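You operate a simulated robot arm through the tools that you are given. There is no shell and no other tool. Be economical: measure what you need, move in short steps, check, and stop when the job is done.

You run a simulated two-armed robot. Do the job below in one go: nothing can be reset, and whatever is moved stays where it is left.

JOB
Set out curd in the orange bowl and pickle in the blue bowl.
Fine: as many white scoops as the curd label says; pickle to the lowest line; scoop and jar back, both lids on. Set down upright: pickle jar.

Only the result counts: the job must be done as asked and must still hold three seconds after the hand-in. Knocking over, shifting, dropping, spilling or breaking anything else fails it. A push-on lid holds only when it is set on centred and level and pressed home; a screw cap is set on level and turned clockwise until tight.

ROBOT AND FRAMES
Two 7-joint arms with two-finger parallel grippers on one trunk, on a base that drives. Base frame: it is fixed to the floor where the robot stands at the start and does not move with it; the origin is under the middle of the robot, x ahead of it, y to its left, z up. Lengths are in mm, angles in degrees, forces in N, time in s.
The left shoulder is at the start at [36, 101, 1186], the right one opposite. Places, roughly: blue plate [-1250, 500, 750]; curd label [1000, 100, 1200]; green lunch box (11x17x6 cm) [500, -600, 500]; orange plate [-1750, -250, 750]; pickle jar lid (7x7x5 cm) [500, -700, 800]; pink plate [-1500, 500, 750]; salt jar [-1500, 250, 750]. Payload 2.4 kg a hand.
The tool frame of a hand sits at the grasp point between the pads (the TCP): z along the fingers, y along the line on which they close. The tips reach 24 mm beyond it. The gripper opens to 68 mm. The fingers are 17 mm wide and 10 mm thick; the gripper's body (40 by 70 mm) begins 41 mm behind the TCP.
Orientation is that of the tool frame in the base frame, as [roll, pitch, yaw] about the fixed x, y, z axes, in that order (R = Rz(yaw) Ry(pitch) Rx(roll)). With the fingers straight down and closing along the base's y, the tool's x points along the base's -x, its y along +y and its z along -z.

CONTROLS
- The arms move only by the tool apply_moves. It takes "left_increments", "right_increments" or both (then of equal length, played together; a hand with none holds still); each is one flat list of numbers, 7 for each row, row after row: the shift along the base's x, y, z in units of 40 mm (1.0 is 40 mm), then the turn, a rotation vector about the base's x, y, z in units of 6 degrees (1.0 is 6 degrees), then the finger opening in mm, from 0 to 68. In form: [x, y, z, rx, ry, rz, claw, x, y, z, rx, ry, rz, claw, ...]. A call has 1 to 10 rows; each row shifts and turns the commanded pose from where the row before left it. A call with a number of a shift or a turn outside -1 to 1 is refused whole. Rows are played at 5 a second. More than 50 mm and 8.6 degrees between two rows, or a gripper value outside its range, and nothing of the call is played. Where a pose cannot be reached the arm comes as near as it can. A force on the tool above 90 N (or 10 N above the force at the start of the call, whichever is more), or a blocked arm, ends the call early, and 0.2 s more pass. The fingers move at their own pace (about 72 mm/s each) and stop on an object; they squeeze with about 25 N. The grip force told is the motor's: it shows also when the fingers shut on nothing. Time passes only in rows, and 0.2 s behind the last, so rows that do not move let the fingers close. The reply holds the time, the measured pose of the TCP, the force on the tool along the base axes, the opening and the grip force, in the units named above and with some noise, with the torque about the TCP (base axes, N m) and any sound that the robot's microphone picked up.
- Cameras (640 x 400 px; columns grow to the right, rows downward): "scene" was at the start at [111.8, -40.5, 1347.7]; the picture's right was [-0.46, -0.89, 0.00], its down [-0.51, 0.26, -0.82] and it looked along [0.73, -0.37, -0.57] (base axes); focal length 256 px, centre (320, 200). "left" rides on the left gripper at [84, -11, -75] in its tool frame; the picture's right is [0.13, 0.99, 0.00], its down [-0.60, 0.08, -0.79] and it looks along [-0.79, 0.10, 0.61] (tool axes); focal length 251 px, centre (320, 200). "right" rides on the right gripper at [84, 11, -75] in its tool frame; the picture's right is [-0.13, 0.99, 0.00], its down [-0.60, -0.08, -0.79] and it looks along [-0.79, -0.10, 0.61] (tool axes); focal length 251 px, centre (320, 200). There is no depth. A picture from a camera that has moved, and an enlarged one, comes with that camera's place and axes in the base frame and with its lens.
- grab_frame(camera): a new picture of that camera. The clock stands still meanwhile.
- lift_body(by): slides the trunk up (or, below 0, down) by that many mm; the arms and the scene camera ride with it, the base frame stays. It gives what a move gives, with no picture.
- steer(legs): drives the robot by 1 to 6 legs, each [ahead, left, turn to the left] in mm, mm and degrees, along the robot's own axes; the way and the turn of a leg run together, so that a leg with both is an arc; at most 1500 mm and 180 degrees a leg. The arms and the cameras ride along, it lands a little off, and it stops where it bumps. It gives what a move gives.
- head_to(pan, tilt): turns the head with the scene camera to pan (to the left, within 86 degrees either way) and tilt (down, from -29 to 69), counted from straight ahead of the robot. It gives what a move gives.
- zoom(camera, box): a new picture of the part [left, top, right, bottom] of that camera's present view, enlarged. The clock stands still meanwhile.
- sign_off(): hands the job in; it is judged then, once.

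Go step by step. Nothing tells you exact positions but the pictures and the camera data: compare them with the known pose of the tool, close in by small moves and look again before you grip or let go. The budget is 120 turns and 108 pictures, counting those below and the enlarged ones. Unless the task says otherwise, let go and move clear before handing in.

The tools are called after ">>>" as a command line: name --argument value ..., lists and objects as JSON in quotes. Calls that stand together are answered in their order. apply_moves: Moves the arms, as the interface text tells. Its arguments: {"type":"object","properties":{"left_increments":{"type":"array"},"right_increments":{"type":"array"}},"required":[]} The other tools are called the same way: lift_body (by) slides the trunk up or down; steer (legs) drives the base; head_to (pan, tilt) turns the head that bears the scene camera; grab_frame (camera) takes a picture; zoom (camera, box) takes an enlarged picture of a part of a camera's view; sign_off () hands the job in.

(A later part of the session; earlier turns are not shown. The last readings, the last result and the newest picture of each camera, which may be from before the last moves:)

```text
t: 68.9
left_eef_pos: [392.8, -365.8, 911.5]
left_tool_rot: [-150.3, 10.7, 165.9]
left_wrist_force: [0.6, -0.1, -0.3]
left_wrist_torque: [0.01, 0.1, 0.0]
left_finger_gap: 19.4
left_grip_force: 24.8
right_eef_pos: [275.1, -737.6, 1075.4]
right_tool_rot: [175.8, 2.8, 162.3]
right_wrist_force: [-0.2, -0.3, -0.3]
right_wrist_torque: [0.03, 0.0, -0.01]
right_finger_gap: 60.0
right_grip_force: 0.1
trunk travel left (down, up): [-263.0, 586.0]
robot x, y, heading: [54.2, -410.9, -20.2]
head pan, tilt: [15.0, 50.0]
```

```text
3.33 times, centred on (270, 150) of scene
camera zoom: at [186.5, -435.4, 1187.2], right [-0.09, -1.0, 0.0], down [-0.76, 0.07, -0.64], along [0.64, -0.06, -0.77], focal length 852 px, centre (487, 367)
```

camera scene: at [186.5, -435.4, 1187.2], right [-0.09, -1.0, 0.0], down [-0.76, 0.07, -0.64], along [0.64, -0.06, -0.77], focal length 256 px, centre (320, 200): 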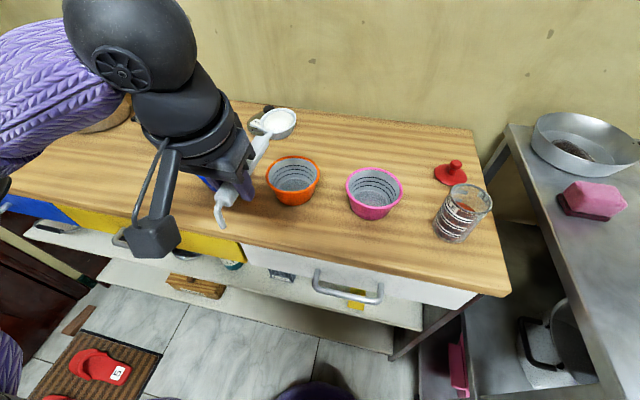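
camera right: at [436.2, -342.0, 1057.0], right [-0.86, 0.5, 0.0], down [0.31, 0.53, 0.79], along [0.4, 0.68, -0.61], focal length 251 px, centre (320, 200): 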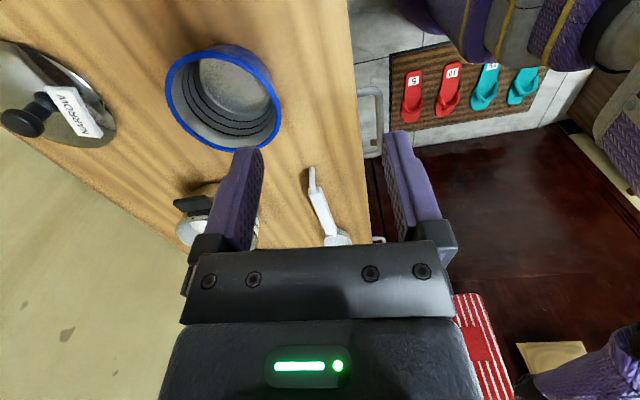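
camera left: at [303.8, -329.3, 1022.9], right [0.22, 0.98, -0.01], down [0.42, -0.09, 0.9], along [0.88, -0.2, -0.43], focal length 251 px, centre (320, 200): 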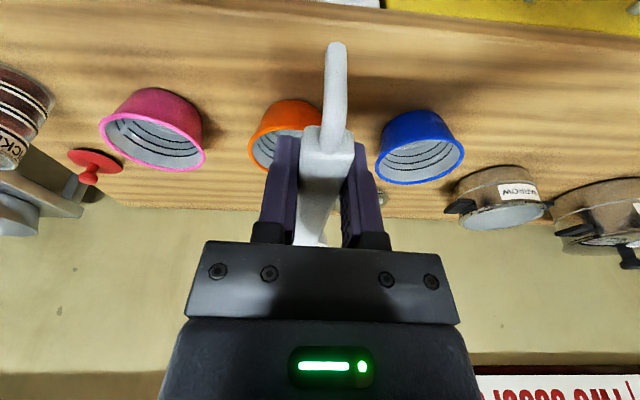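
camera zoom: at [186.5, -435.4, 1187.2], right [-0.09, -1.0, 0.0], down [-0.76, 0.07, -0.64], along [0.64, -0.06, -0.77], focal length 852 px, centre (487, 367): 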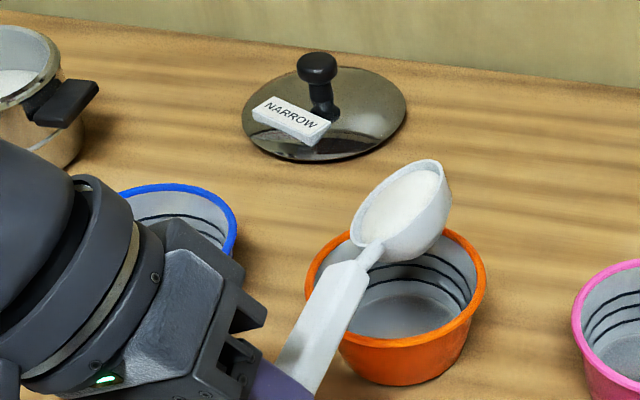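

Curd stays put at 30°. Continue the roll with a slight bias to the right.

>>> apply_moves --left_increments '[-0.02, -0.06, 0, -0.94, 0.342, 0, 0, -0.02, -0.06, 0, -0.94, 0.342, 0, 0, -0.02, -0.06, 0, -0.94, 0.342, 0, 0, -0.02, -0.06, 0, -0.94, 0.342, 0, 0, 0, 0, 0, -0.94, 0.342, 0, 0, 0, 0, 0, -0.94, 0.342, 0, 0, 0, 0, 0, -0.94, 0.342, 0, 0]'

>>> zoom --camera "scene" --box '[180, 90, 360, 210]'

```text
t: 70.5
left_eef_pos: [390.6, -375.9, 910.9]
left_tool_rot: [-108.4, 3.8, 171.5]
left_wrist_force: [0.4, 0.1, -0.8]
left_wrist_torque: [0.04, 0.06, -0.02]
left_finger_gap: 19.5
left_grip_force: 25.4
right_eef_pos: [275.5, -737.2, 1073.7]
right_tool_rot: [175.6, 2.8, 162.3]
right_wrist_force: [-0.2, -0.8, 0.1]
right_wrist_torque: [0.02, 0.01, 0.0]
right_finger_gap: 60.0
right_grip_force: 0.0
trunk travel left (down, up): [-263.0, 586.0]
robot x, y, heading: [53.7, -409.5, -20.3]
head pan, tilt: [15.0, 50.0]
```

```text
3.33 times, centred on (270, 150) of scene
camera zoom: at [186.5, -435.4, 1187.2], right [-0.09, -1.0, 0.0], down [-0.76, 0.07, -0.64], along [0.64, -0.06, -0.77], focal length 852 px, centre (487, 367)
```

zoom: 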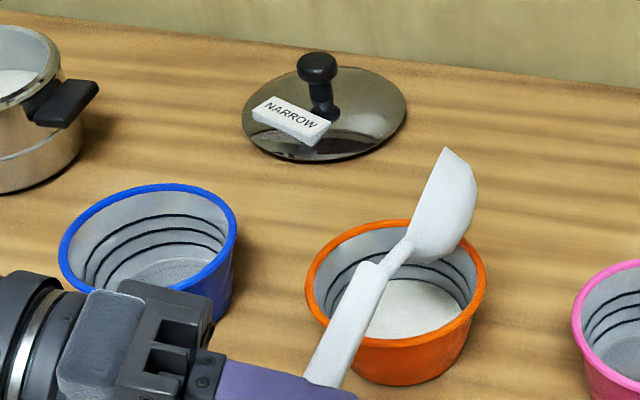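

The curd has dropped into the orange bowl. Roll further to empty, pause, and roll back.

>>> apply_moves --left_increments '[0, 0, 0, -0.94, 0.342, 0, 0, 0, 0, 0, -0.94, 0.342, 0, 0, 0, 0, 0, -0.94, 0.342, 0, 0, 0, 0, 0, -0.94, 0.342, 0, 0, 0, 0, 0, -0.94, 0.342, 0, 0, 0, 0, 0, -0.94, 0.342, 0, 0, 0, 0, 0, 0, 0, 0, 0, 0, 0, 0, 0, 0, 0, 0]'

>>> apply_moves --left_increments '[0, 0, 0, 0.94, -0.342, 0, 0, 0, 0, 0, 0.94, -0.342, 0, 0, 0, 0, 0, 0.94, -0.342, 0, 0, 0, 0, 0, 0.94, -0.342, 0, 0, 0, 0, 0, 0.94, -0.342, 0, 0, 0, 0, 0, 0.94, -0.342, 0, 0, 0, 0, 0, 0.94, -0.342, 0, 0, 0, 0, 0, 0.94, -0.342, 0, 0, 0, 0, 0, 0.94, -0.342, 0, 0]'

>>> apply_moves --left_increments '[0, 0, 0.2, 0.94, -0.342, 0, 0, 0, 0, 0.2, 0.94, -0.342, 0, 0, 0, 0, 0.2, 0.94, -0.342, 0, 0, 0, 0, 0.2, 0.94, -0.342, 0, 0, 0, 0, 0.2, 0.94, -0.342, 0, 0, 0, 0, 0.2, 0.94, -0.342, 0, 0, 0, 0, 0.2, 0.94, -0.342, 0, 0, 0, 0, 0, 0.94, -0.342, 0, 0, 0, 0, 0, 0.94, -0.342, 0, 0]'

>>> zoom --camera "scene" --box '[180, 60, 420, 220]'

```text
t: 72.3
left_eef_pos: [389.4, -375.9, 911.2]
left_tool_rot: [-73.1, -3.5, 171.5]
left_wrist_force: [-0.7, 0.4, -0.4]
left_wrist_torque: [0.04, 0.05, 0.01]
left_finger_gap: 19.5
left_grip_force: 25.4
right_eef_pos: [275.0, -735.7, 1073.5]
right_tool_rot: [175.6, 2.9, 162.3]
right_wrist_force: [0.5, -0.5, 0.1]
right_wrist_torque: [0.0, 0.02, -0.01]
right_finger_gap: 59.8
right_grip_force: 0.1
trunk travel left (down, up): [-263.0, 586.0]
robot x, y, heading: [54.0, -410.1, -20.2]
head pan, tilt: [15.0, 50.0]
```

```text
t: 74.3
left_eef_pos: [389.9, -375.4, 911.2]
left_tool_rot: [-126.4, 7.2, 169.7]
left_wrist_force: [0.1, 0.2, -0.3]
left_wrist_torque: [0.01, 0.07, 0.0]
left_finger_gap: 19.3
left_grip_force: 24.7
right_eef_pos: [275.0, -737.1, 1074.4]
right_tool_rot: [175.7, 2.8, 162.3]
right_wrist_force: [0.3, -0.2, 0.2]
right_wrist_torque: [-0.01, 0.07, -0.01]
right_finger_gap: 60.3
right_grip_force: 0.0
trunk travel left (down, up): [-263.0, 586.0]
robot x, y, heading: [52.9, -414.2, -20.2]
head pan, tilt: [15.0, 50.0]
```

```text
t: 76.3
left_eef_pos: [389.4, -376.4, 967.8]
left_tool_rot: [178.9, 12.0, 159.8]
left_wrist_force: [0.0, -0.6, -0.2]
left_wrist_torque: [-0.01, 0.07, 0.02]
left_finger_gap: 19.3
left_grip_force: 25.4
right_eef_pos: [275.2, -738.0, 1073.8]
right_tool_rot: [175.6, 2.8, 162.2]
right_wrist_force: [-0.3, 0.1, 0.1]
right_wrist_torque: [-0.01, 0.01, -0.02]
right_finger_gap: 60.1
right_grip_force: 0.0
trunk travel left (down, up): [-263.0, 586.0]
robot x, y, heading: [55.7, -407.0, -20.0]
head pan, tilt: [15.0, 50.0]
```

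```text
2.50 times, centred on (300, 140) of scene
camera zoom: at [186.5, -435.6, 1187.2], right [-0.09, -1.0, 0.0], down [-0.76, 0.07, -0.64], along [0.64, -0.06, -0.77], focal length 639 px, centre (370, 350)
```

zoom: 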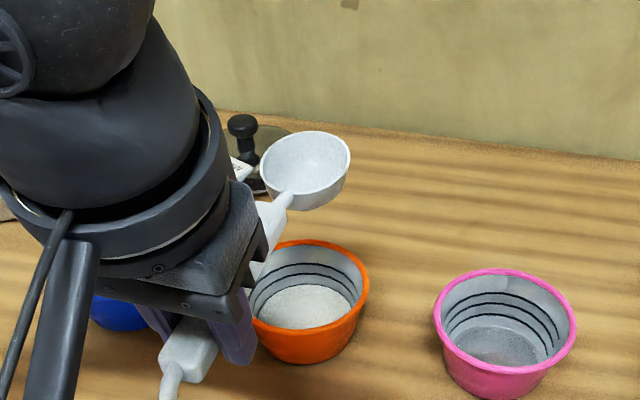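

First scoop delivered, scoop is empty. Drive back to the pot for the second scoop.

>>> steer --legs '[[60, 165, 0], [60, 165, 0]]'

>>> head_to --pan 25 --tilt 55

```text
t: 78.9
left_eef_pos: [618.9, -106.7, 969.2]
left_tool_rot: [179.1, 12.1, 159.5]
left_wrist_force: [-0.5, -0.5, -0.5]
left_wrist_torque: [0.03, 0.08, -0.04]
left_finger_gap: 19.4
left_grip_force: 24.9
right_eef_pos: [503.0, -467.7, 1075.7]
right_tool_rot: [175.6, 2.8, 162.0]
right_wrist_force: [-0.3, -0.4, -0.7]
right_wrist_torque: [-0.03, 0.01, 0.01]
right_finger_gap: 60.0
right_grip_force: 0.1
trunk travel left (down, up): [-263.0, 586.0]
robot x, y, heading: [283.3, -138.4, -20.6]
head pan, tilt: [15.0, 50.0]
```

```text
t: 79.6
left_eef_pos: [619.6, -106.6, 968.1]
left_tool_rot: [179.2, 12.0, 159.5]
left_wrist_force: [0.1, -0.9, -1.1]
left_wrist_torque: [0.04, 0.02, 0.01]
left_finger_gap: 19.7
left_grip_force: 24.3
right_eef_pos: [503.5, -468.0, 1074.1]
right_tool_rot: [175.6, 2.9, 162.0]
right_wrist_force: [0.2, 0.4, 0.2]
right_wrist_torque: [0.0, -0.02, 0.02]
right_finger_gap: 59.8
right_grip_force: 0.1
trunk travel left (down, up): [-263.0, 586.0]
robot x, y, heading: [283.2, -140.6, -20.6]
head pan, tilt: [25.0, 55.0]
```

>>> apply_moves --left_increments '[0.048, 0.055, 0.3, 0.34, 0.94, 0, 0, 0.048, 0.055, 0.3, 0.34, 0.94, 0, 0, 0.048, 0.055, 0.16, 0.34, 0.94, 0, 0, 0.048, 0.055, 0.1, 0.34, 0.94, 0, 0, 0.048, 0.055, 0.1, 0.34, 0.94, 0, 0, 0.048, 0.055, 0.05, 0.34, 0.94, 0, 0, 0.048, 0.055, 0.05, 0.34, 0.94, 0, 0]'

>>> zoom --camera "scene" --box '[220, 80, 420, 205]'

```text
t: 81.2
left_eef_pos: [631.1, -91.1, 1011.5]
left_tool_rot: [179.6, -30.1, 159.5]
left_wrist_force: [-0.1, -0.5, -0.9]
left_wrist_torque: [0.0, 0.05, 0.02]
left_finger_gap: 19.4
left_grip_force: 25.3
right_eef_pos: [504.8, -467.7, 1073.7]
right_tool_rot: [175.6, 2.8, 162.0]
right_wrist_force: [0.6, 0.1, -0.3]
right_wrist_torque: [0.02, -0.01, 0.03]
right_finger_gap: 59.9
right_grip_force: 0.1
trunk travel left (down, up): [-263.0, 586.0]
robot x, y, heading: [283.8, -141.5, -20.4]
head pan, tilt: [25.0, 55.0]
```

```text
3.20 times, centred on (320, 142) of scene
camera zoom: at [410.9, -152.6, 1180.7], right [0.08, -1.0, 0.0], down [-0.82, -0.07, -0.57], along [0.57, 0.05, -0.82], focal length 818 px, centre (320, 384)
```

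zoom: 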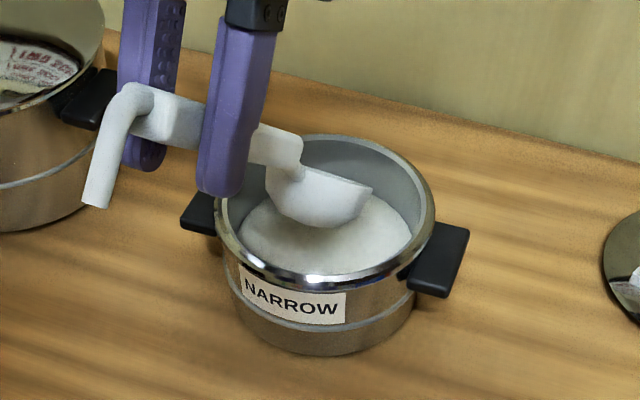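

Same picture as before, ~8 mm nearer; descend with compensating forward drift, push, and level out.

>>> apply_moves --left_increments '[0.11, -0.04, -0.33, 0, 0, 0, 0, 0.11, -0.04, -0.33, 0, 0, 0, 0, 0.11, -0.04, -0.33, 0, 0, 0, 0, 0.11, -0.04, -0.33, 0, 0, 0, 0, 0.11, -0.04, -0.4, 0, 0, 0, 0]'

>>> apply_moves --left_increments '[0.35, -0.127, -0.08, 0, 0, 0, 0, 0, 0, 0, 0, 0, 0, 0, -0.242, 0.088, -0.255, -0.34, -0.94, 0, 0, -0.214, 0.077, -0.14, -0.34, -0.94, 0, 0, -0.181, 0.065, -0.11, -0.34, -0.94, 0, 0, -0.146, 0.053, -0.08, -0.34, -0.94, 0, 0, -0.11, 0.04, 0, -0.34, -0.94, 0, 0, -0.075, 0.027, 0.1, -0.34, -0.94, 0, 0, -0.035, 0.013, 0.3, -0.34, -0.94, 0, 0, 0, 0, 0.8, 0, 0, 0, 0]'

>>> zoom --camera "scene" --box '[220, 80, 420, 205]'

```text
t: 82.4
left_eef_pos: [651.5, -100.8, 941.9]
left_tool_rot: [179.5, -29.8, 159.4]
left_wrist_force: [-1.1, -0.2, 7.4]
left_wrist_torque: [-0.25, -0.64, 0.02]
left_finger_gap: 19.3
left_grip_force: 25.2
right_eef_pos: [502.8, -466.7, 1074.2]
right_tool_rot: [175.6, 2.9, 162.0]
right_wrist_force: [0.8, 0.2, 0.3]
right_wrist_torque: [0.0, -0.02, 0.03]
right_finger_gap: 60.2
right_grip_force: 0.2
trunk travel left (down, up): [-263.0, 586.0]
robot x, y, heading: [286.2, -139.6, -20.2]
head pan, tilt: [25.0, 55.0]
```

```text
t: 84.6
left_eef_pos: [628.5, -93.5, 964.7]
left_tool_rot: [179.1, 12.0, 159.6]
left_wrist_force: [0.5, 0.9, -0.8]
left_wrist_torque: [0.02, 0.07, -0.02]
left_finger_gap: 19.5
left_grip_force: 24.7
right_eef_pos: [502.9, -466.5, 1074.5]
right_tool_rot: [175.6, 2.8, 161.9]
right_wrist_force: [0.4, -0.2, -0.9]
right_wrist_torque: [-0.01, 0.01, -0.01]
right_finger_gap: 60.0
right_grip_force: 0.1
trunk travel left (down, up): [-263.0, 586.0]
robot x, y, heading: [286.0, -137.5, -20.3]
head pan, tilt: [25.0, 55.0]
```

```text
3.20 times, centred on (320, 142) of scene
camera zoom: at [410.8, -152.6, 1180.7], right [0.08, -1.0, 0.0], down [-0.82, -0.07, -0.57], along [0.57, 0.05, -0.82], focal length 818 px, centre (320, 384)
```

zoom: 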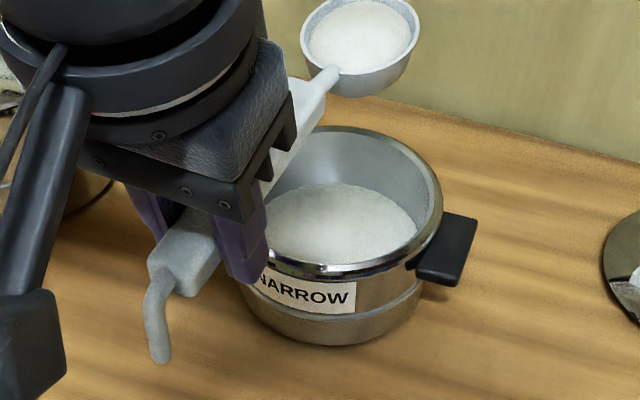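

Second full scoop (I brushed the pot's floor lightly; the pot moved only ~5 mm). Carry it to the orange bowl.

>>> steer --legs '[[-65, -173, 0], [-65, -173, 0]]'

>>> head_to --pan 15 --tilt 50

>>> zoom --camera "scene" --box '[180, 60, 420, 220]'

```text
t: 87.3
left_eef_pos: [385.1, -372.1, 963.3]
left_tool_rot: [179.1, 12.0, 159.9]
left_wrist_force: [0.7, 0.6, -1.8]
left_wrist_torque: [0.04, 0.08, 0.0]
left_finger_gap: 19.6
left_grip_force: 24.7
right_eef_pos: [263.5, -748.7, 1074.0]
right_tool_rot: [175.6, 2.9, 162.4]
right_wrist_force: [-0.5, 0.3, 0.3]
right_wrist_torque: [-0.01, 0.01, 0.01]
right_finger_gap: 60.0
right_grip_force: 0.0
trunk travel left (down, up): [-263.0, 586.0]
robot x, y, heading: [42.4, -418.9, -19.8]
head pan, tilt: [25.0, 55.0]
```

```text
t: 88.0
left_eef_pos: [386.0, -371.9, 963.8]
left_tool_rot: [179.1, 12.0, 159.9]
left_wrist_force: [-1.4, 0.8, -2.1]
left_wrist_torque: [0.04, 0.12, -0.03]
left_finger_gap: 19.3
left_grip_force: 24.6
right_eef_pos: [263.8, -749.6, 1074.1]
right_tool_rot: [175.6, 2.7, 162.3]
right_wrist_force: [0.5, -0.1, -0.6]
right_wrist_torque: [0.01, 0.01, 0.0]
right_finger_gap: 59.9
right_grip_force: 0.1
trunk travel left (down, up): [-263.0, 586.0]
robot x, y, heading: [44.3, -419.0, -19.5]
head pan, tilt: [15.0, 50.0]
```

```text
2.50 times, centred on (300, 140) of scene
camera zoom: at [174.2, -447.6, 1187.2], right [-0.09, -1.0, 0.0], down [-0.76, 0.07, -0.64], along [0.64, -0.06, -0.77], focal length 639 px, centre (370, 350)
```

zoom: 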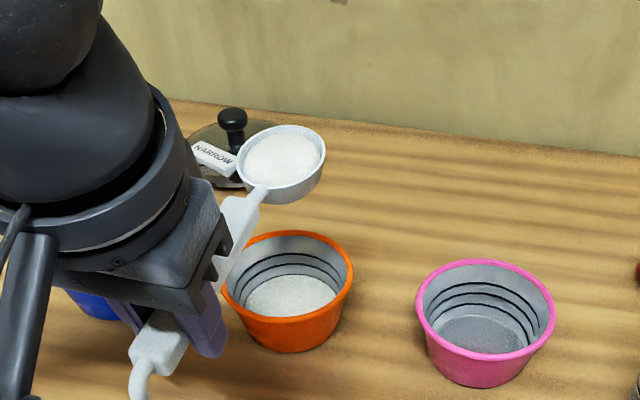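

Well placed. Lower, roll to empty, and return.

>>> apply_moves --left_increments '[0.06, -0.02, -0.65, 0, 0, 0, 0, 0.06, -0.02, -0.65, 0, 0, 0, 0, 0, 0, 0, -0.94, 0.342, 0, 0, 0, 0, 0, -0.94, 0.342, 0, 0, 0, 0, 0, -0.94, 0.342, 0, 0, 0, 0, 0, -0.94, 0.342, 0, 0, 0, 0, 0, -0.94, 0.342, 0, 0, 0, 0, 0, -0.94, 0.342, 0, 0, 0, 0, 0, -0.94, 0.342, 0, 0, 0, 0, 0, -0.94, 0.342, 0, 0]'

>>> apply_moves --left_increments '[0, 0, 0, -0.94, 0.342, 0, 0, 0, 0, 0, -0.94, 0.342, 0, 0, 0, 0, 0, -0.94, 0.342, 0, 0, 0, 0, 0, -0.94, 0.342, 0, 0, 0, 0, 0, -0.94, 0.342, 0, 0, 0, 0, 0, -0.94, 0.342, 0, 0, 0, 0, 0, -0.94, 0.342, 0, 0, 0, 0, 0, -0.94, 0.342, 0, 0, 0, 0, 0, -0.94, 0.342, 0, 0, 0, 0, 0, -0.94, 0.342, 0, 0]'

>>> zoom --camera "scene" --box '[180, 60, 420, 220]'

>>> apply_moves --left_increments '[0, 0, 0, 0, 0, 0, 0, 0, 0, 0, 0.94, -0.342, 0, 0, 0, 0, 0, 0.94, -0.342, 0, 0, 0, 0, 0, 0.94, -0.342, 0, 0, 0, 0, 0, 0.94, -0.342, 0, 0, 0, 0, 0, 0.94, -0.342, 0, 0, 0, 0, 0, 0.94, -0.342, 0, 0, 0, 0, 0, 0.94, -0.342, 0, 0, 0, 0, 0, 0.94, -0.342, 0, 0, 0, 0, 0, 0.94, -0.342, 0, 0]'

>>> apply_moves --left_increments '[0, 0, 0.2, 0.94, -0.342, 0, 0, 0, 0, 0.2, 0.94, -0.342, 0, 0, 0, 0, 0.2, 0.94, -0.342, 0, 0, 0, 0, 0.2, 0.94, -0.342, 0, 0, 0, 0, 0.2, 0.94, -0.342, 0, 0, 0, 0, 0.2, 0.94, -0.342, 0, 0, 0, 0, 0.2, 0.94, -0.342, 0, 0, 0, 0, 0, 0.94, -0.342, 0, 0, 0, 0, 0, 0.94, -0.342, 0, 0]'

>>> zoom --camera "scene" --box '[180, 60, 420, 220]'

```text
t: 90.2
left_eef_pos: [390.9, -373.4, 911.7]
left_tool_rot: [-132.2, 8.1, 169.1]
left_wrist_force: [0.2, -0.2, -2.2]
left_wrist_torque: [0.04, 0.12, 0.0]
left_finger_gap: 19.5
left_grip_force: 25.6
right_eef_pos: [264.0, -748.1, 1073.7]
right_tool_rot: [175.6, 2.8, 162.4]
right_wrist_force: [-0.2, -0.4, 0.0]
right_wrist_torque: [-0.04, 0.01, -0.01]
right_finger_gap: 60.1
right_grip_force: 0.1
trunk travel left (down, up): [-263.0, 586.0]
robot x, y, heading: [42.7, -421.4, -20.2]
head pan, tilt: [15.0, 50.0]
```

```text
t: 92.4
left_eef_pos: [390.5, -372.0, 911.5]
left_tool_rot: [-73.2, -3.7, 171.6]
left_wrist_force: [0.7, 0.1, -0.6]
left_wrist_torque: [0.03, 0.04, 0.0]
left_finger_gap: 19.2
left_grip_force: 25.1
right_eef_pos: [264.4, -749.4, 1074.7]
right_tool_rot: [175.6, 2.8, 162.4]
right_wrist_force: [-0.6, 0.8, 0.8]
right_wrist_torque: [0.01, 0.0, -0.02]
right_finger_gap: 60.0
right_grip_force: 0.1
trunk travel left (down, up): [-263.0, 586.0]
robot x, y, heading: [46.6, -422.4, -20.0]
head pan, tilt: [15.0, 50.0]
```

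```text
2.50 times, centred on (300, 140) of scene
camera zoom: at [174.1, -447.6, 1187.2], right [-0.09, -1.0, 0.0], down [-0.76, 0.07, -0.64], along [0.64, -0.06, -0.77], focal length 639 px, centre (370, 350)
```

zoom: 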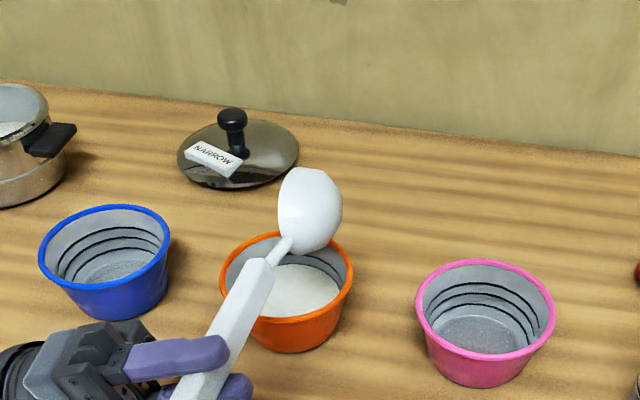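

```text
t: 94.6
left_eef_pos: [391.5, -374.7, 911.5]
left_tool_rot: [-126.3, 7.2, 169.8]
left_wrist_force: [-0.4, 1.4, -0.5]
left_wrist_torque: [0.0, 0.04, 0.0]
left_finger_gap: 19.4
left_grip_force: 24.7
right_eef_pos: [263.4, -748.8, 1074.3]
right_tool_rot: [175.7, 2.9, 162.3]
right_wrist_force: [-0.5, 0.0, -0.2]
right_wrist_torque: [-0.04, -0.02, -0.01]
right_finger_gap: 60.1
right_grip_force: 0.1
trunk travel left (down, up): [-263.0, 586.0]
robot x, y, heading: [41.6, -418.8, -20.2]
head pan, tilt: [15.0, 50.0]
```

```text
t: 96.6
left_eef_pos: [391.3, -373.8, 969.5]
left_tool_rot: [179.0, 12.1, 159.8]
left_wrist_force: [0.0, 0.6, -0.4]
left_wrist_torque: [0.05, 0.06, 0.0]
left_finger_gap: 19.4
left_grip_force: 24.9
right_eef_pos: [264.0, -748.9, 1074.4]
right_tool_rot: [175.6, 2.8, 162.4]
right_wrist_force: [0.0, -0.5, -0.5]
right_wrist_torque: [-0.02, -0.01, 0.03]
right_finger_gap: 59.9
right_grip_force: 0.1
trunk travel left (down, up): [-263.0, 586.0]
robot x, y, heading: [43.6, -419.9, -19.9]
head pan, tilt: [15.0, 50.0]
```

```text
2.50 times, centred on (300, 140) of scene
camera zoom: at [174.1, -447.7, 1187.2], right [-0.09, -1.0, 0.0], down [-0.76, 0.07, -0.64], along [0.64, -0.06, -0.77], focal length 639 px, centre (370, 350)
```

zoom: 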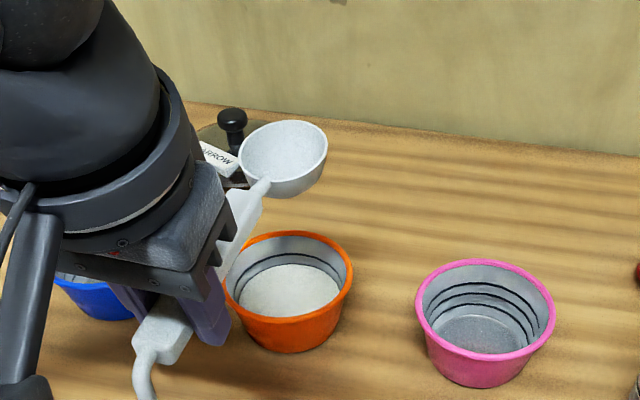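

Two scoops are in. Drive back and return the scoop to its place.

>>> steer --legs '[[40, 145, 0], [47, 145, 0]]'

>>> apply_moves --left_increments '[0, 0, 0, 0, 0, 1, 0, 0, 0, 0, 0, 0, 1, 0, 0, 0, 0, 0, 0, 1, 0, 0, 0, 0, 0, 0, 1, 0, 0, 0, 0, 0, 0, 1, 0, 0, 0, 0, 0, 0, 1, 0, 0, 0, 0, 0, 0, 1, 0, 0, 0, 0, 0, 0, 1, 0]'

>>> apply_moves --left_increments '[0, 0, 0, 0, 0, 1, 0, 0, 0, 0, 0, 0, 1, 0, 0, 0, 0, 0, 0, 1, 0, 0, 0, 0, 0, 0, 1, 0, 0, 0, 0, 0, 0, 1, 0, 0, 0, 0, 0, 0, 1, 0, 0, 0, 0, 0, 0, 1, 0, 0, 0, 0, 0, 0, 1, 0]'

>>> head_to --pan 25 --tilt 55

>>> grab_frame --camera "scene"

```text
t: 99.0
left_eef_pos: [573.1, -134.2, 968.3]
left_tool_rot: [179.1, 12.0, 159.8]
left_wrist_force: [-0.5, 0.9, -0.7]
left_wrist_torque: [0.03, 0.07, 0.04]
left_finger_gap: 19.4
left_grip_force: 25.0
right_eef_pos: [446.1, -508.4, 1073.7]
right_tool_rot: [175.6, 2.9, 162.3]
right_wrist_force: [-0.4, -0.2, 0.6]
right_wrist_torque: [-0.01, -0.02, 0.02]
right_finger_gap: 59.8
right_grip_force: 0.2
trunk travel left (down, up): [-263.0, 586.0]
robot x, y, heading: [223.4, -180.2, -19.9]
head pan, tilt: [15.0, 50.0]
```

```text
t: 100.8
left_eef_pos: [571.8, -134.2, 969.2]
left_tool_rot: [179.0, 12.2, -152.1]
left_wrist_force: [-0.7, 0.6, -0.6]
left_wrist_torque: [-0.04, 0.04, 0.0]
left_finger_gap: 19.7
left_grip_force: 25.2
right_eef_pos: [445.2, -508.6, 1072.5]
right_tool_rot: [175.6, 2.8, 162.3]
right_wrist_force: [-0.9, 0.5, -0.7]
right_wrist_torque: [-0.02, 0.01, 0.0]
right_finger_gap: 60.1
right_grip_force: 0.0
trunk travel left (down, up): [-263.0, 586.0]
robot x, y, heading: [218.9, -177.9, -20.1]
head pan, tilt: [15.0, 50.0]
```

```text
t: 102.6
left_eef_pos: [572.8, -135.2, 967.4]
left_tool_rot: [179.1, 12.0, -104.0]
left_wrist_force: [1.0, 0.2, 0.5]
left_wrist_torque: [-0.07, 0.02, 0.01]
left_finger_gap: 19.1
left_grip_force: 25.2
right_eef_pos: [445.2, -508.5, 1074.0]
right_tool_rot: [175.6, 2.9, 162.3]
right_wrist_force: [0.6, 0.6, -0.6]
right_wrist_torque: [-0.04, -0.01, -0.03]
right_finger_gap: 60.0
right_grip_force: 0.0
trunk travel left (down, up): [-263.0, 586.0]
robot x, y, heading: [226.6, -180.9, -20.3]
head pan, tilt: [15.0, 50.0]
```

```text
t: 103.3
left_eef_pos: [573.2, -135.3, 968.0]
left_tool_rot: [179.1, 12.0, -104.2]
left_wrist_force: [-0.6, -0.1, -0.5]
left_wrist_torque: [-0.03, 0.0, 0.0]
left_finger_gap: 19.3
left_grip_force: 25.0
right_eef_pos: [445.0, -508.6, 1072.5]
right_tool_rot: [175.6, 2.9, 162.3]
right_wrist_force: [0.3, 0.4, -1.4]
right_wrist_torque: [0.06, 0.01, 0.01]
right_finger_gap: 60.0
right_grip_force: 0.0
trunk travel left (down, up): [-263.0, 586.0]
robot x, y, heading: [223.8, -182.9, -20.1]
head pan, tilt: [25.0, 55.0]
```

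```text
43 pictures are left
camera scene: at [351.3, -194.1, 1180.7], right [0.09, -1.0, 0.0], down [-0.82, -0.07, -0.57], along [0.57, 0.05, -0.82], focal length 256 px, centre (320, 200)
```

scene: 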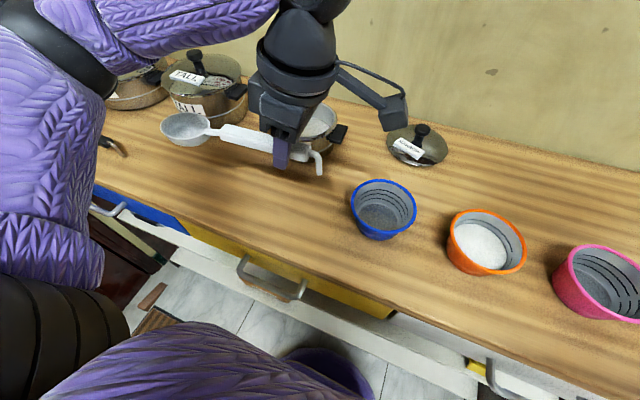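

>>> apply_moves --left_increments '[0.166, 0.54, 0, 0, 0, 0, 0, 0.166, 0.54, -0.5, 0, 0, 0, 0, 0, 0, -0.9, 0, 0, 0, 0, 0, 0, -0.9, 0, 0, 0, 0, 0, 0, -0.6, 0, 0, 0, 0]'

>>> zoom --camera "scene" --box '[150, 110, 350, 235]'

```text
t: 104.5
left_eef_pos: [585.0, -89.6, 848.8]
left_tool_rot: [179.1, 12.1, -104.2]
left_wrist_force: [0.1, -0.3, 0.3]
left_wrist_torque: [-0.08, 0.0, 0.0]
left_finger_gap: 19.7
left_grip_force: 25.3
right_eef_pos: [445.7, -508.4, 1073.6]
right_tool_rot: [175.6, 2.8, 162.3]
right_wrist_force: [-0.1, -0.6, -0.6]
right_wrist_torque: [-0.01, 0.01, -0.01]
right_finger_gap: 59.6
right_grip_force: 0.1
trunk travel left (down, up): [-263.0, 586.0]
robot x, y, heading: [224.8, -182.3, -20.0]
head pan, tilt: [25.0, 55.0]
```

```text
3.20 times, centred on (250, 172) of scene
camera zoom: at [351.3, -194.0, 1180.7], right [0.09, -1.0, 0.0], down [-0.82, -0.07, -0.57], along [0.57, 0.05, -0.82], focal length 818 px, centre (544, 288)
```

zoom: 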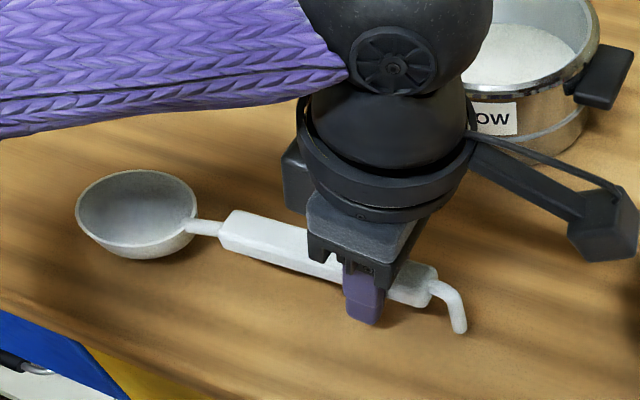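

>>> apply_moves --left_increments '[0, 0, -0.1, 0, 0, 0, 0, 0, 0, -0.1, 0, 0, 0, 0, 0, 0, -0.08, 0, 0, 0, 0]'

>>> apply_moves --left_increments '[0, 0, -0.06, 0, 0, 0, 0]'

```text
t: 105.3
left_eef_pos: [585.3, -91.1, 840.4]
left_tool_rot: [179.1, 12.2, -104.2]
left_wrist_force: [-0.7, 0.1, -0.8]
left_wrist_torque: [-0.03, -0.01, 0.03]
left_finger_gap: 19.5
left_grip_force: 25.4
right_eef_pos: [444.0, -508.7, 1075.0]
right_tool_rot: [175.6, 2.8, 162.3]
right_wrist_force: [0.5, 0.1, 0.4]
right_wrist_torque: [0.01, 0.0, 0.01]
right_finger_gap: 60.1
right_grip_force: 0.0
trunk travel left (down, up): [-263.0, 586.0]
robot x, y, heading: [223.8, -183.5, -20.2]
head pan, tilt: [25.0, 55.0]
```

```text
t: 105.7
left_eef_pos: [584.8, -90.9, 839.4]
left_tool_rot: [179.1, 12.1, -104.1]
left_wrist_force: [0.0, 0.3, 2.5]
left_wrist_torque: [-0.18, 0.1, -0.03]
left_finger_gap: 19.4
left_grip_force: 25.0
right_eef_pos: [444.2, -507.7, 1073.7]
right_tool_rot: [175.6, 2.8, 162.3]
right_wrist_force: [-0.2, 0.0, 0.0]
right_wrist_torque: [-0.02, 0.02, 0.0]
right_finger_gap: 59.9
right_grip_force: 0.1
trunk travel left (down, up): [-263.0, 586.0]
robot x, y, heading: [224.0, -179.8, -20.2]
head pan, tilt: [25.0, 55.0]
```

The hook end touches first; press 2 mm more so the bowl settles too, then release.

>>> apply_moves --left_increments '[0, 0, -0.06, 0, 0, 0, 0, 0, 0, 0, 0, 0, 0, 19, 0, 0, 0, 0, 0, 0, 24, 0, 0, 0, 0, 0, 0, 36, 0, 0, 0, 0, 0, 0, 50, 0, 0, 0, 0, 0, 0, 50]'

>>> apply_moves --left_increments '[0, 0, 0.4, 0, 0, 0, 50, 0, 0, 0.6, 0, 0, 0, 50, 0, 0, 0.8, 0, 0, 0, 50, 0, 0, 0.8, 0, 0, 0, 50, 0, 0, 0.8, 0, 0, 0, 50]'

>>> grab_frame --camera "scene"

```text
t: 107.1
left_eef_pos: [585.5, -91.7, 837.0]
left_tool_rot: [179.1, 12.1, -104.2]
left_wrist_force: [-0.7, 0.1, -0.7]
left_wrist_torque: [0.0, 0.01, 0.01]
left_finger_gap: 50.1
left_grip_force: 0.1
right_eef_pos: [445.4, -507.8, 1074.7]
right_tool_rot: [175.6, 2.8, 162.2]
right_wrist_force: [-0.4, -0.2, -0.2]
right_wrist_torque: [0.0, 0.02, 0.0]
right_finger_gap: 60.0
right_grip_force: 0.1
trunk travel left (down, up): [-263.0, 586.0]
robot x, y, heading: [228.8, -179.5, -20.3]
head pan, tilt: [25.0, 55.0]
```

```text
t: 108.3
left_eef_pos: [585.2, -92.2, 974.6]
left_tool_rot: [178.9, 12.1, -104.2]
left_wrist_force: [-0.6, 0.3, 0.3]
left_wrist_torque: [0.02, -0.01, -0.01]
left_finger_gap: 49.9
left_grip_force: 0.1
right_eef_pos: [444.4, -506.8, 1073.7]
right_tool_rot: [175.7, 2.9, 162.5]
right_wrist_force: [0.8, 0.8, -0.4]
right_wrist_torque: [-0.03, -0.01, 0.0]
right_finger_gap: 60.0
right_grip_force: 0.1
trunk travel left (down, up): [-263.0, 586.0]
robot x, y, heading: [222.4, -181.0, -20.3]
head pan, tilt: [25.0, 55.0]
```

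```text
41 pictures are left
camera scene: at [351.2, -194.1, 1180.7], right [0.09, -1.0, 0.0], down [-0.82, -0.07, -0.57], along [0.57, 0.05, -0.82], focal length 256 px, centre (320, 200)
```

scene: 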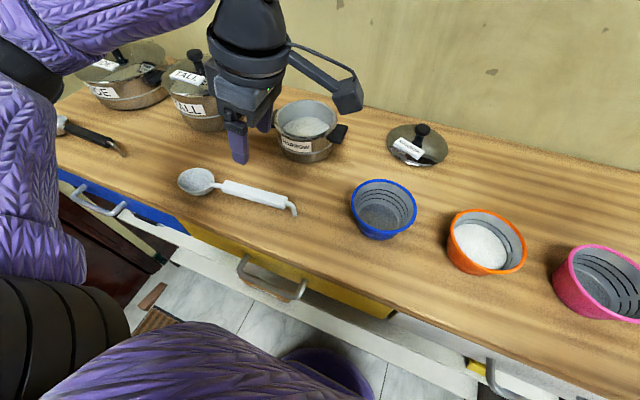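

Scoop is back in its place. Next the narrow pot lid: swing the left hand back to face forward, tilt the fingers forward for reach, and approach.

>>> apply_moves --left_increments '[-0.3, 0, 0.3, 0, 0, -1, 60, -0.3, 0, 0.3, 0, 0, -1, 60, 0, 0, 0, 0, 0, -1, 60, 0, 0, 0, 0, 0, -1, 60, 0, 0, 0, 0, 0, -1, 60, 0, 0, 0, 0, 0, -1, 60, 0, 0, 0, 0, 0, -1, 60, 0, 0, 0, 0, 0, -1, 60, 0, 0, 0, 0, 0, -1, 60, 0, 0, 0, 0, 0, -1, 60]'

>>> apply_moves --left_increments '[0, 0, 0, 0, 0, -1, 60, 0, 0, 0, 0, 0, -1, 60, 0, 0, 0, 0, 0, -1, 60, 0, 0, 0, 0, 0, -1, 60, 0, 0, 0, 0, 0, -1, 60, 0, 0, 0, 0, 0, -1, 60, 0, 0, 0, -0.34, -0.94, 0, 60, 0, 0, 0, -0.34, -0.94, 0, 60, 0, 0, 0, -0.34, -0.94, 0, 60, 0, 0, 0, -0.34, -0.94, 0, 60]'

>>> steer --legs '[[0, -80, 0], [45, 0, 0]]'

>>> head_to --pan 0 --tilt 45

>>> grab_frame --camera "scene"

>>> grab_frame --camera "left"

```text
t: 110.5
left_eef_pos: [560.3, -91.4, 996.6]
left_tool_rot: [179.1, 12.1, -164.3]
left_wrist_force: [0.6, -0.1, 1.1]
left_wrist_torque: [0.0, 0.01, -0.04]
left_finger_gap: 60.1
left_grip_force: 0.1
right_eef_pos: [446.0, -509.1, 1074.9]
right_tool_rot: [175.6, 2.9, 162.3]
right_wrist_force: [-0.8, 0.0, 0.2]
right_wrist_torque: [0.02, 0.01, 0.0]
right_finger_gap: 60.0
right_grip_force: 0.0
trunk travel left (down, up): [-263.0, 586.0]
robot x, y, heading: [224.9, -177.7, -19.9]
head pan, tilt: [25.0, 55.0]
```

```text
t: 112.7
left_eef_pos: [588.2, -93.9, 1014.3]
left_tool_rot: [179.0, 36.1, 159.7]
left_wrist_force: [-0.2, 0.0, -0.4]
left_wrist_torque: [-0.02, 0.02, 0.03]
left_finger_gap: 60.0
left_grip_force: 0.1
left hand out of reach, approached as far as the arm can: row 9, 10
right_eef_pos: [445.1, -507.6, 1074.5]
right_tool_rot: [175.6, 2.9, 162.3]
right_wrist_force: [-0.4, -0.5, 0.0]
right_wrist_torque: [0.0, 0.03, 0.0]
right_finger_gap: 60.0
right_grip_force: 0.1
trunk travel left (down, up): [-263.0, 586.0]
robot x, y, heading: [226.8, -182.0, -19.9]
head pan, tilt: [25.0, 55.0]
```

```text
t: 114.2
left_eef_pos: [604.2, -186.2, 1013.2]
left_tool_rot: [178.9, 36.0, 159.7]
left_wrist_force: [1.2, -0.4, 0.4]
left_wrist_torque: [-0.02, 0.01, -0.01]
left_finger_gap: 60.2
left_grip_force: 0.0
right_eef_pos: [460.0, -598.0, 1073.9]
right_tool_rot: [175.6, 2.8, 162.2]
right_wrist_force: [0.0, 0.7, -0.7]
right_wrist_torque: [0.0, 0.0, 0.0]
right_finger_gap: 60.1
right_grip_force: 0.0
trunk travel left (down, up): [-263.0, 586.0]
robot x, y, heading: [238.3, -269.8, -20.0]
head pan, tilt: [25.0, 55.0]
```

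```text
t: 115.1
left_eef_pos: [604.2, -185.9, 1014.2]
left_tool_rot: [178.9, 36.0, 159.7]
left_wrist_force: [0.6, 0.0, -0.6]
left_wrist_torque: [-0.05, 0.03, 0.0]
left_finger_gap: 59.9
left_grip_force: 0.1
right_eef_pos: [459.2, -600.0, 1073.7]
right_tool_rot: [175.5, 2.8, 162.1]
right_wrist_force: [0.0, 0.6, -0.6]
right_wrist_torque: [-0.01, -0.05, -0.02]
right_finger_gap: 60.3
right_grip_force: 0.1
trunk travel left (down, up): [-263.0, 586.0]
robot x, y, heading: [240.4, -268.3, -20.0]
head pan, tilt: [0.0, 45.0]
```

```text
40 pictures are left
camera scene: at [370.7, -318.8, 1194.1], right [-0.34, -0.94, 0.0], down [-0.66, 0.24, -0.71], along [0.66, -0.24, -0.71], focal length 256 px, centre (320, 200)
```

scene: 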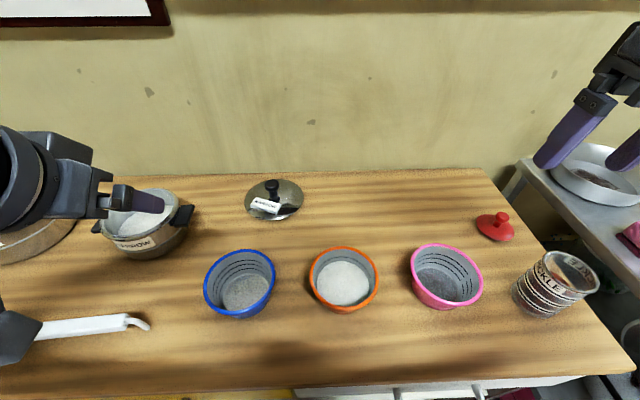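

```text
39 pictures are left
camera left: at [494.4, -158.5, 1024.4], right [0.24, 0.97, -0.06], down [0.04, 0.05, 1.0], along [0.97, -0.24, -0.03], focal length 251 px, centre (320, 200)
```

left: 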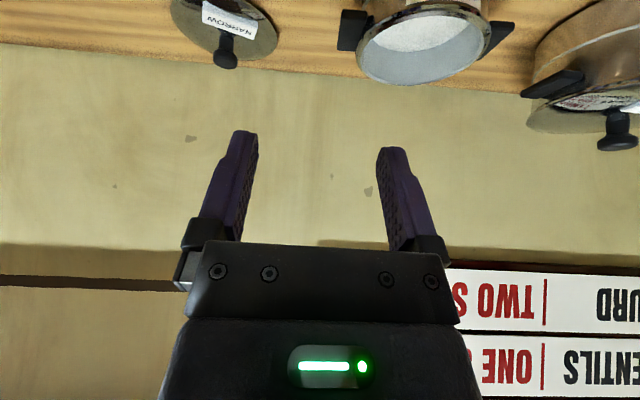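

Knob located at ≈[763, −358, 850]. Move right, then forward over it.

>>> apply_moves --left_increments '[-0.305, -0.838, -0.3, 0, 0, 0, 60, -0.305, -0.838, -0.3, 0, 0, 0, 60, -0.305, -0.838, -0.3, 0, 0, 0, 60, 0.815, -0.297, -0.3, 0, 0, 0, 60, 0.815, -0.297, -0.3, 0, 0, 0, 60, 0.815, -0.297, -0.3, 0, 0, 0, 60, 0.815, -0.297, -0.3, 0, 0, 0, 60, 0.815, -0.297, -0.3, 0, 0, 0, 60]'

>>> grab_frame --camera "left"

```text
t: 116.9
left_eef_pos: [740.8, -349.4, 923.8]
left_tool_rot: [178.9, 36.0, 159.5]
left_wrist_force: [-0.7, -0.6, 0.2]
left_wrist_torque: [-0.01, -0.01, -0.01]
left_finger_gap: 59.9
left_grip_force: 0.0
left hand out of reach, approached as far as the arm can: row 1, 2
right_eef_pos: [460.0, -599.1, 1073.3]
right_tool_rot: [175.6, 2.8, 162.1]
right_wrist_force: [-0.2, 0.4, 0.0]
right_wrist_torque: [-0.02, 0.01, 0.01]
right_finger_gap: 59.8
right_grip_force: 0.1
trunk travel left (down, up): [-263.0, 586.0]
robot x, y, heading: [238.3, -271.0, -20.1]
head pan, tilt: [0.0, 45.0]
```

```text
38 pictures are left
camera left: at [631.2, -323.7, 935.1], right [0.24, 0.97, -0.06], down [0.04, 0.05, 1.0], along [0.97, -0.24, -0.03], focal length 251 px, centre (320, 200)
```

left: 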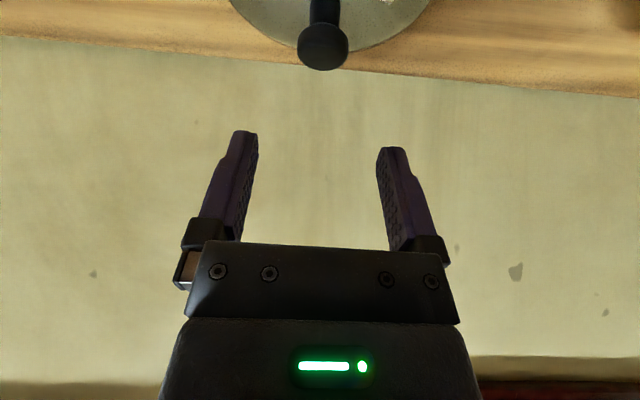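

Aligned laterally. Descend onto the knob and grip.

>>> apply_moves --left_increments '[0.14, -0.075, -0.6, 0, 0, 0, 60, 0.14, -0.075, -0.6, 0, 0, 0, 60, 0.12, -0.06, -0.6, 0, 0, 0, 60]'

>>> grab_frame --camera "left"

>>> zoom --camera "scene" --box '[180, 110, 360, 230]'

```text
t: 117.7
left_eef_pos: [756.8, -355.7, 852.6]
left_tool_rot: [178.8, 35.9, 159.4]
left_wrist_force: [0.4, 0.6, 0.8]
left_wrist_torque: [0.01, 0.02, 0.01]
left_finger_gap: 60.0
left_grip_force: 0.0
right_eef_pos: [460.4, -600.0, 1075.1]
right_tool_rot: [175.5, 2.8, 162.2]
right_wrist_force: [-0.9, 0.3, -1.0]
right_wrist_torque: [0.0, 0.01, -0.01]
right_finger_gap: 59.9
right_grip_force: 0.1
trunk travel left (down, up): [-263.0, 586.0]
robot x, y, heading: [242.5, -269.8, -20.3]
head pan, tilt: [0.0, 45.0]
```

```text
37 pictures are left
camera left: at [647.5, -330.1, 865.3], right [0.24, 0.97, -0.06], down [0.04, 0.05, 1.0], along [0.97, -0.24, -0.03], focal length 251 px, centre (320, 200)
```

left: 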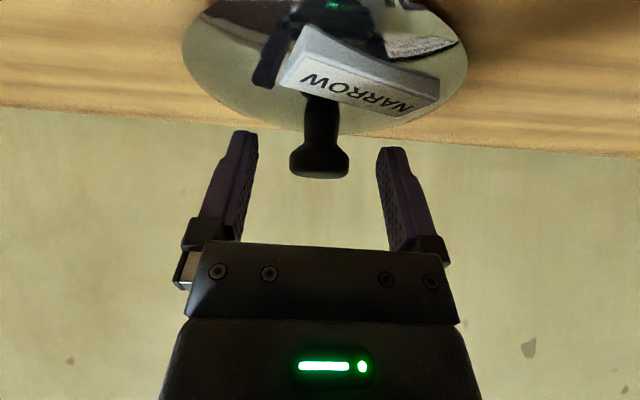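

```text
3.33 times, centred on (270, 170) of scene
camera zoom: at [370.8, -319.0, 1194.1], right [-0.35, -0.94, 0.0], down [-0.66, 0.24, -0.71], along [0.66, -0.24, -0.71], focal length 852 px, centre (487, 300)
```

zoom: 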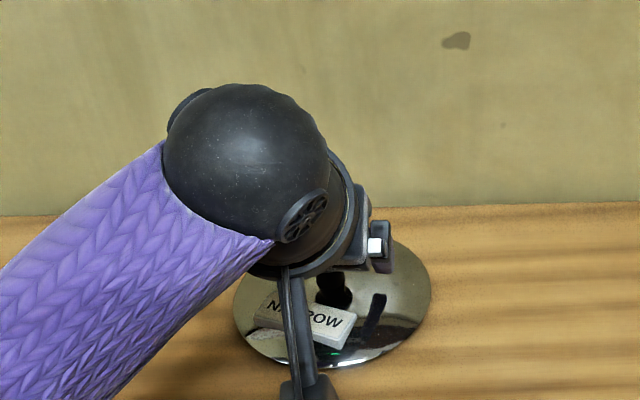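

Lower 6 mm and close on the knob.

>>> apply_moves --left_increments '[0, -0.03, -0.15, 0, 0, 0, 60, 0, 0, 0, 0, 0, 0, 0, 0, 0, 0, 0, 0, 0, 0, 0, 0, 0, 0, 0, 0, 0, 0, 0, 0, 0, 0, 0, 0]'

>>> apply_moves --left_increments '[0, 0, 0.5, 0, 0, 0, 0, 0, 0, 0.8, 0, 0, 0, 0, 0, 0, 0.8, 0, 0, 0, 0]'

>>> grab_frame --camera "left"

>>> grab_frame --camera "scene"

```text
t: 118.9
left_eef_pos: [756.1, -358.3, 845.7]
left_tool_rot: [178.9, 36.0, 159.6]
left_wrist_force: [1.3, -1.0, 1.1]
left_wrist_torque: [-0.06, -0.06, 0.03]
left_finger_gap: 27.6
left_grip_force: 25.5
right_eef_pos: [459.6, -600.7, 1074.5]
right_tool_rot: [175.6, 2.8, 162.1]
right_wrist_force: [-0.2, -0.2, -0.3]
right_wrist_torque: [0.0, 0.01, 0.0]
right_finger_gap: 60.3
right_grip_force: 0.1
trunk travel left (down, up): [-263.0, 586.0]
robot x, y, heading: [240.0, -273.8, -20.0]
head pan, tilt: [0.0, 45.0]
```

```text
t: 119.7
left_eef_pos: [757.8, -359.4, 932.5]
left_tool_rot: [178.9, 36.0, 159.6]
left_wrist_force: [0.5, -0.8, -1.6]
left_wrist_torque: [0.01, 0.05, -0.02]
left_finger_gap: 27.7
left_grip_force: 25.0
right_eef_pos: [459.3, -598.7, 1074.5]
right_tool_rot: [175.7, 2.8, 162.1]
right_wrist_force: [-0.7, -0.2, 0.2]
right_wrist_torque: [-0.02, 0.0, -0.02]
right_finger_gap: 60.0
right_grip_force: 0.0
trunk travel left (down, up): [-263.0, 586.0]
robot x, y, heading: [240.7, -268.1, -20.4]
head pan, tilt: [0.0, 45.0]
```

```text
35 pictures are left
camera left: at [647.8, -332.4, 943.2], right [0.24, 0.97, -0.06], down [0.04, 0.05, 1.0], along [0.97, -0.24, -0.03], focal length 251 px, centre (320, 200)
```

left: 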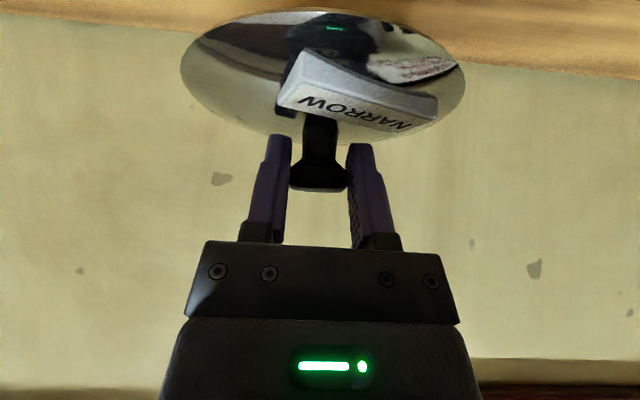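

```text
34 pictures are left
camera scene: at [370.8, -319.0, 1194.1], right [-0.35, -0.94, 0.0], down [-0.66, 0.24, -0.71], along [0.66, -0.24, -0.71], focal length 256 px, centre (320, 200)
```

scene: 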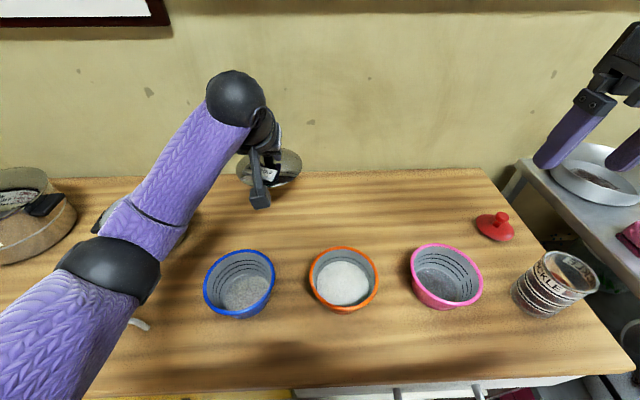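

Lid held. Raise it, drive left toward the pot, and look.

>>> apply_moves --left_increments '[-0.3, 0.1, 0.9, 0, 0, 0, 0, -0.6, 0.2, 0.6, 0, 0, 0, 0, -0.6, 0.2, 0, 0, 0, 0, 0, -0.6, 0.2, 0, 0, 0, 0, 0]'

>>> steer --legs '[[0, 190, 0]]'

>>> head_to --pan 15 --tilt 45

>>> grab_frame --camera "scene"

>>> grab_frame --camera "left"

```text
t: 120.7
left_eef_pos: [674.9, -330.5, 988.8]
left_tool_rot: [178.9, 35.9, 159.7]
left_wrist_force: [0.4, -0.7, -0.6]
left_wrist_torque: [-0.01, 0.03, 0.03]
left_finger_gap: 27.3
left_grip_force: 24.7
right_eef_pos: [459.3, -599.8, 1075.1]
right_tool_rot: [175.5, 2.7, 162.1]
right_wrist_force: [0.3, 0.4, -0.4]
right_wrist_torque: [0.03, 0.02, 0.0]
right_finger_gap: 60.2
right_grip_force: 0.1
trunk travel left (down, up): [-263.0, 586.0]
robot x, y, heading: [239.5, -269.9, -20.0]
head pan, tilt: [0.0, 45.0]
```

```text
t: 122.2
left_eef_pos: [725.0, -185.2, 989.3]
left_tool_rot: [178.8, 35.9, 158.8]
left_wrist_force: [-0.1, 0.8, -1.0]
left_wrist_torque: [0.05, 0.04, -0.03]
left_finger_gap: 27.2
left_grip_force: 25.0
right_eef_pos: [507.3, -450.3, 1073.3]
right_tool_rot: [175.6, 2.9, 161.5]
right_wrist_force: [-0.3, 0.0, -0.4]
right_wrist_torque: [0.05, 0.01, 0.0]
right_finger_gap: 60.0
right_grip_force: 0.0
trunk travel left (down, up): [-263.0, 586.0]
robot x, y, heading: [287.3, -120.1, -20.9]
head pan, tilt: [0.0, 45.0]
stopped in leg 1: the robot was blocked; the commanded pose is now the measured one
```

```text
t: 123.0
left_eef_pos: [724.9, -185.1, 989.7]
left_tool_rot: [178.9, 35.9, 159.1]
left_wrist_force: [-1.2, -0.2, -0.8]
left_wrist_torque: [0.0, 0.02, 0.02]
left_finger_gap: 27.2
left_grip_force: 24.9
right_eef_pos: [507.2, -450.8, 1074.1]
right_tool_rot: [175.6, 2.8, 161.6]
right_wrist_force: [0.0, 0.5, -0.1]
right_wrist_torque: [0.03, -0.01, -0.01]
right_finger_gap: 59.8
right_grip_force: 0.0
trunk travel left (down, up): [-263.0, 586.0]
robot x, y, heading: [293.9, -120.9, -20.8]
head pan, tilt: [15.0, 45.0]
```

```text
33 pictures are left
camera scene: at [426.0, -148.2, 1194.1], right [-0.1, -0.99, 0.0], down [-0.7, 0.07, -0.71], along [0.7, -0.07, -0.71], focal length 256 px, centre (320, 200)
```

scene: 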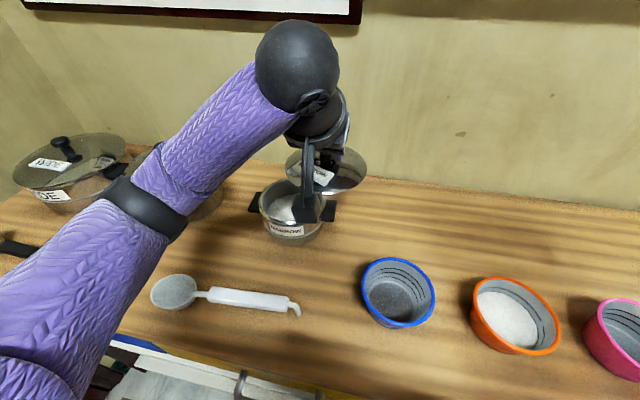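

```text
32 pictures are left
camera left: at [616.1, -156.3, 1000.5], right [0.25, 0.97, -0.06], down [0.04, 0.05, 1.0], along [0.97, -0.25, -0.03], focal length 251 px, centre (320, 200)
```

left: 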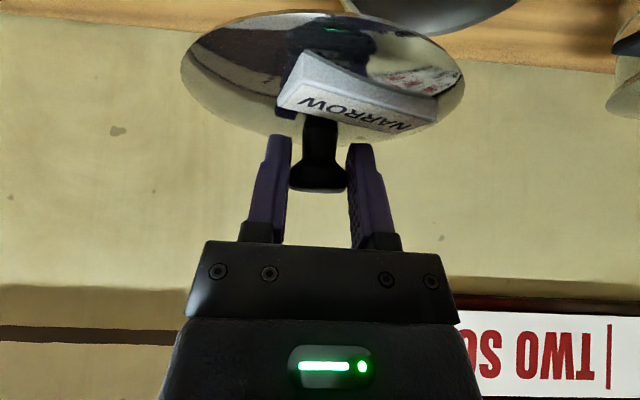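

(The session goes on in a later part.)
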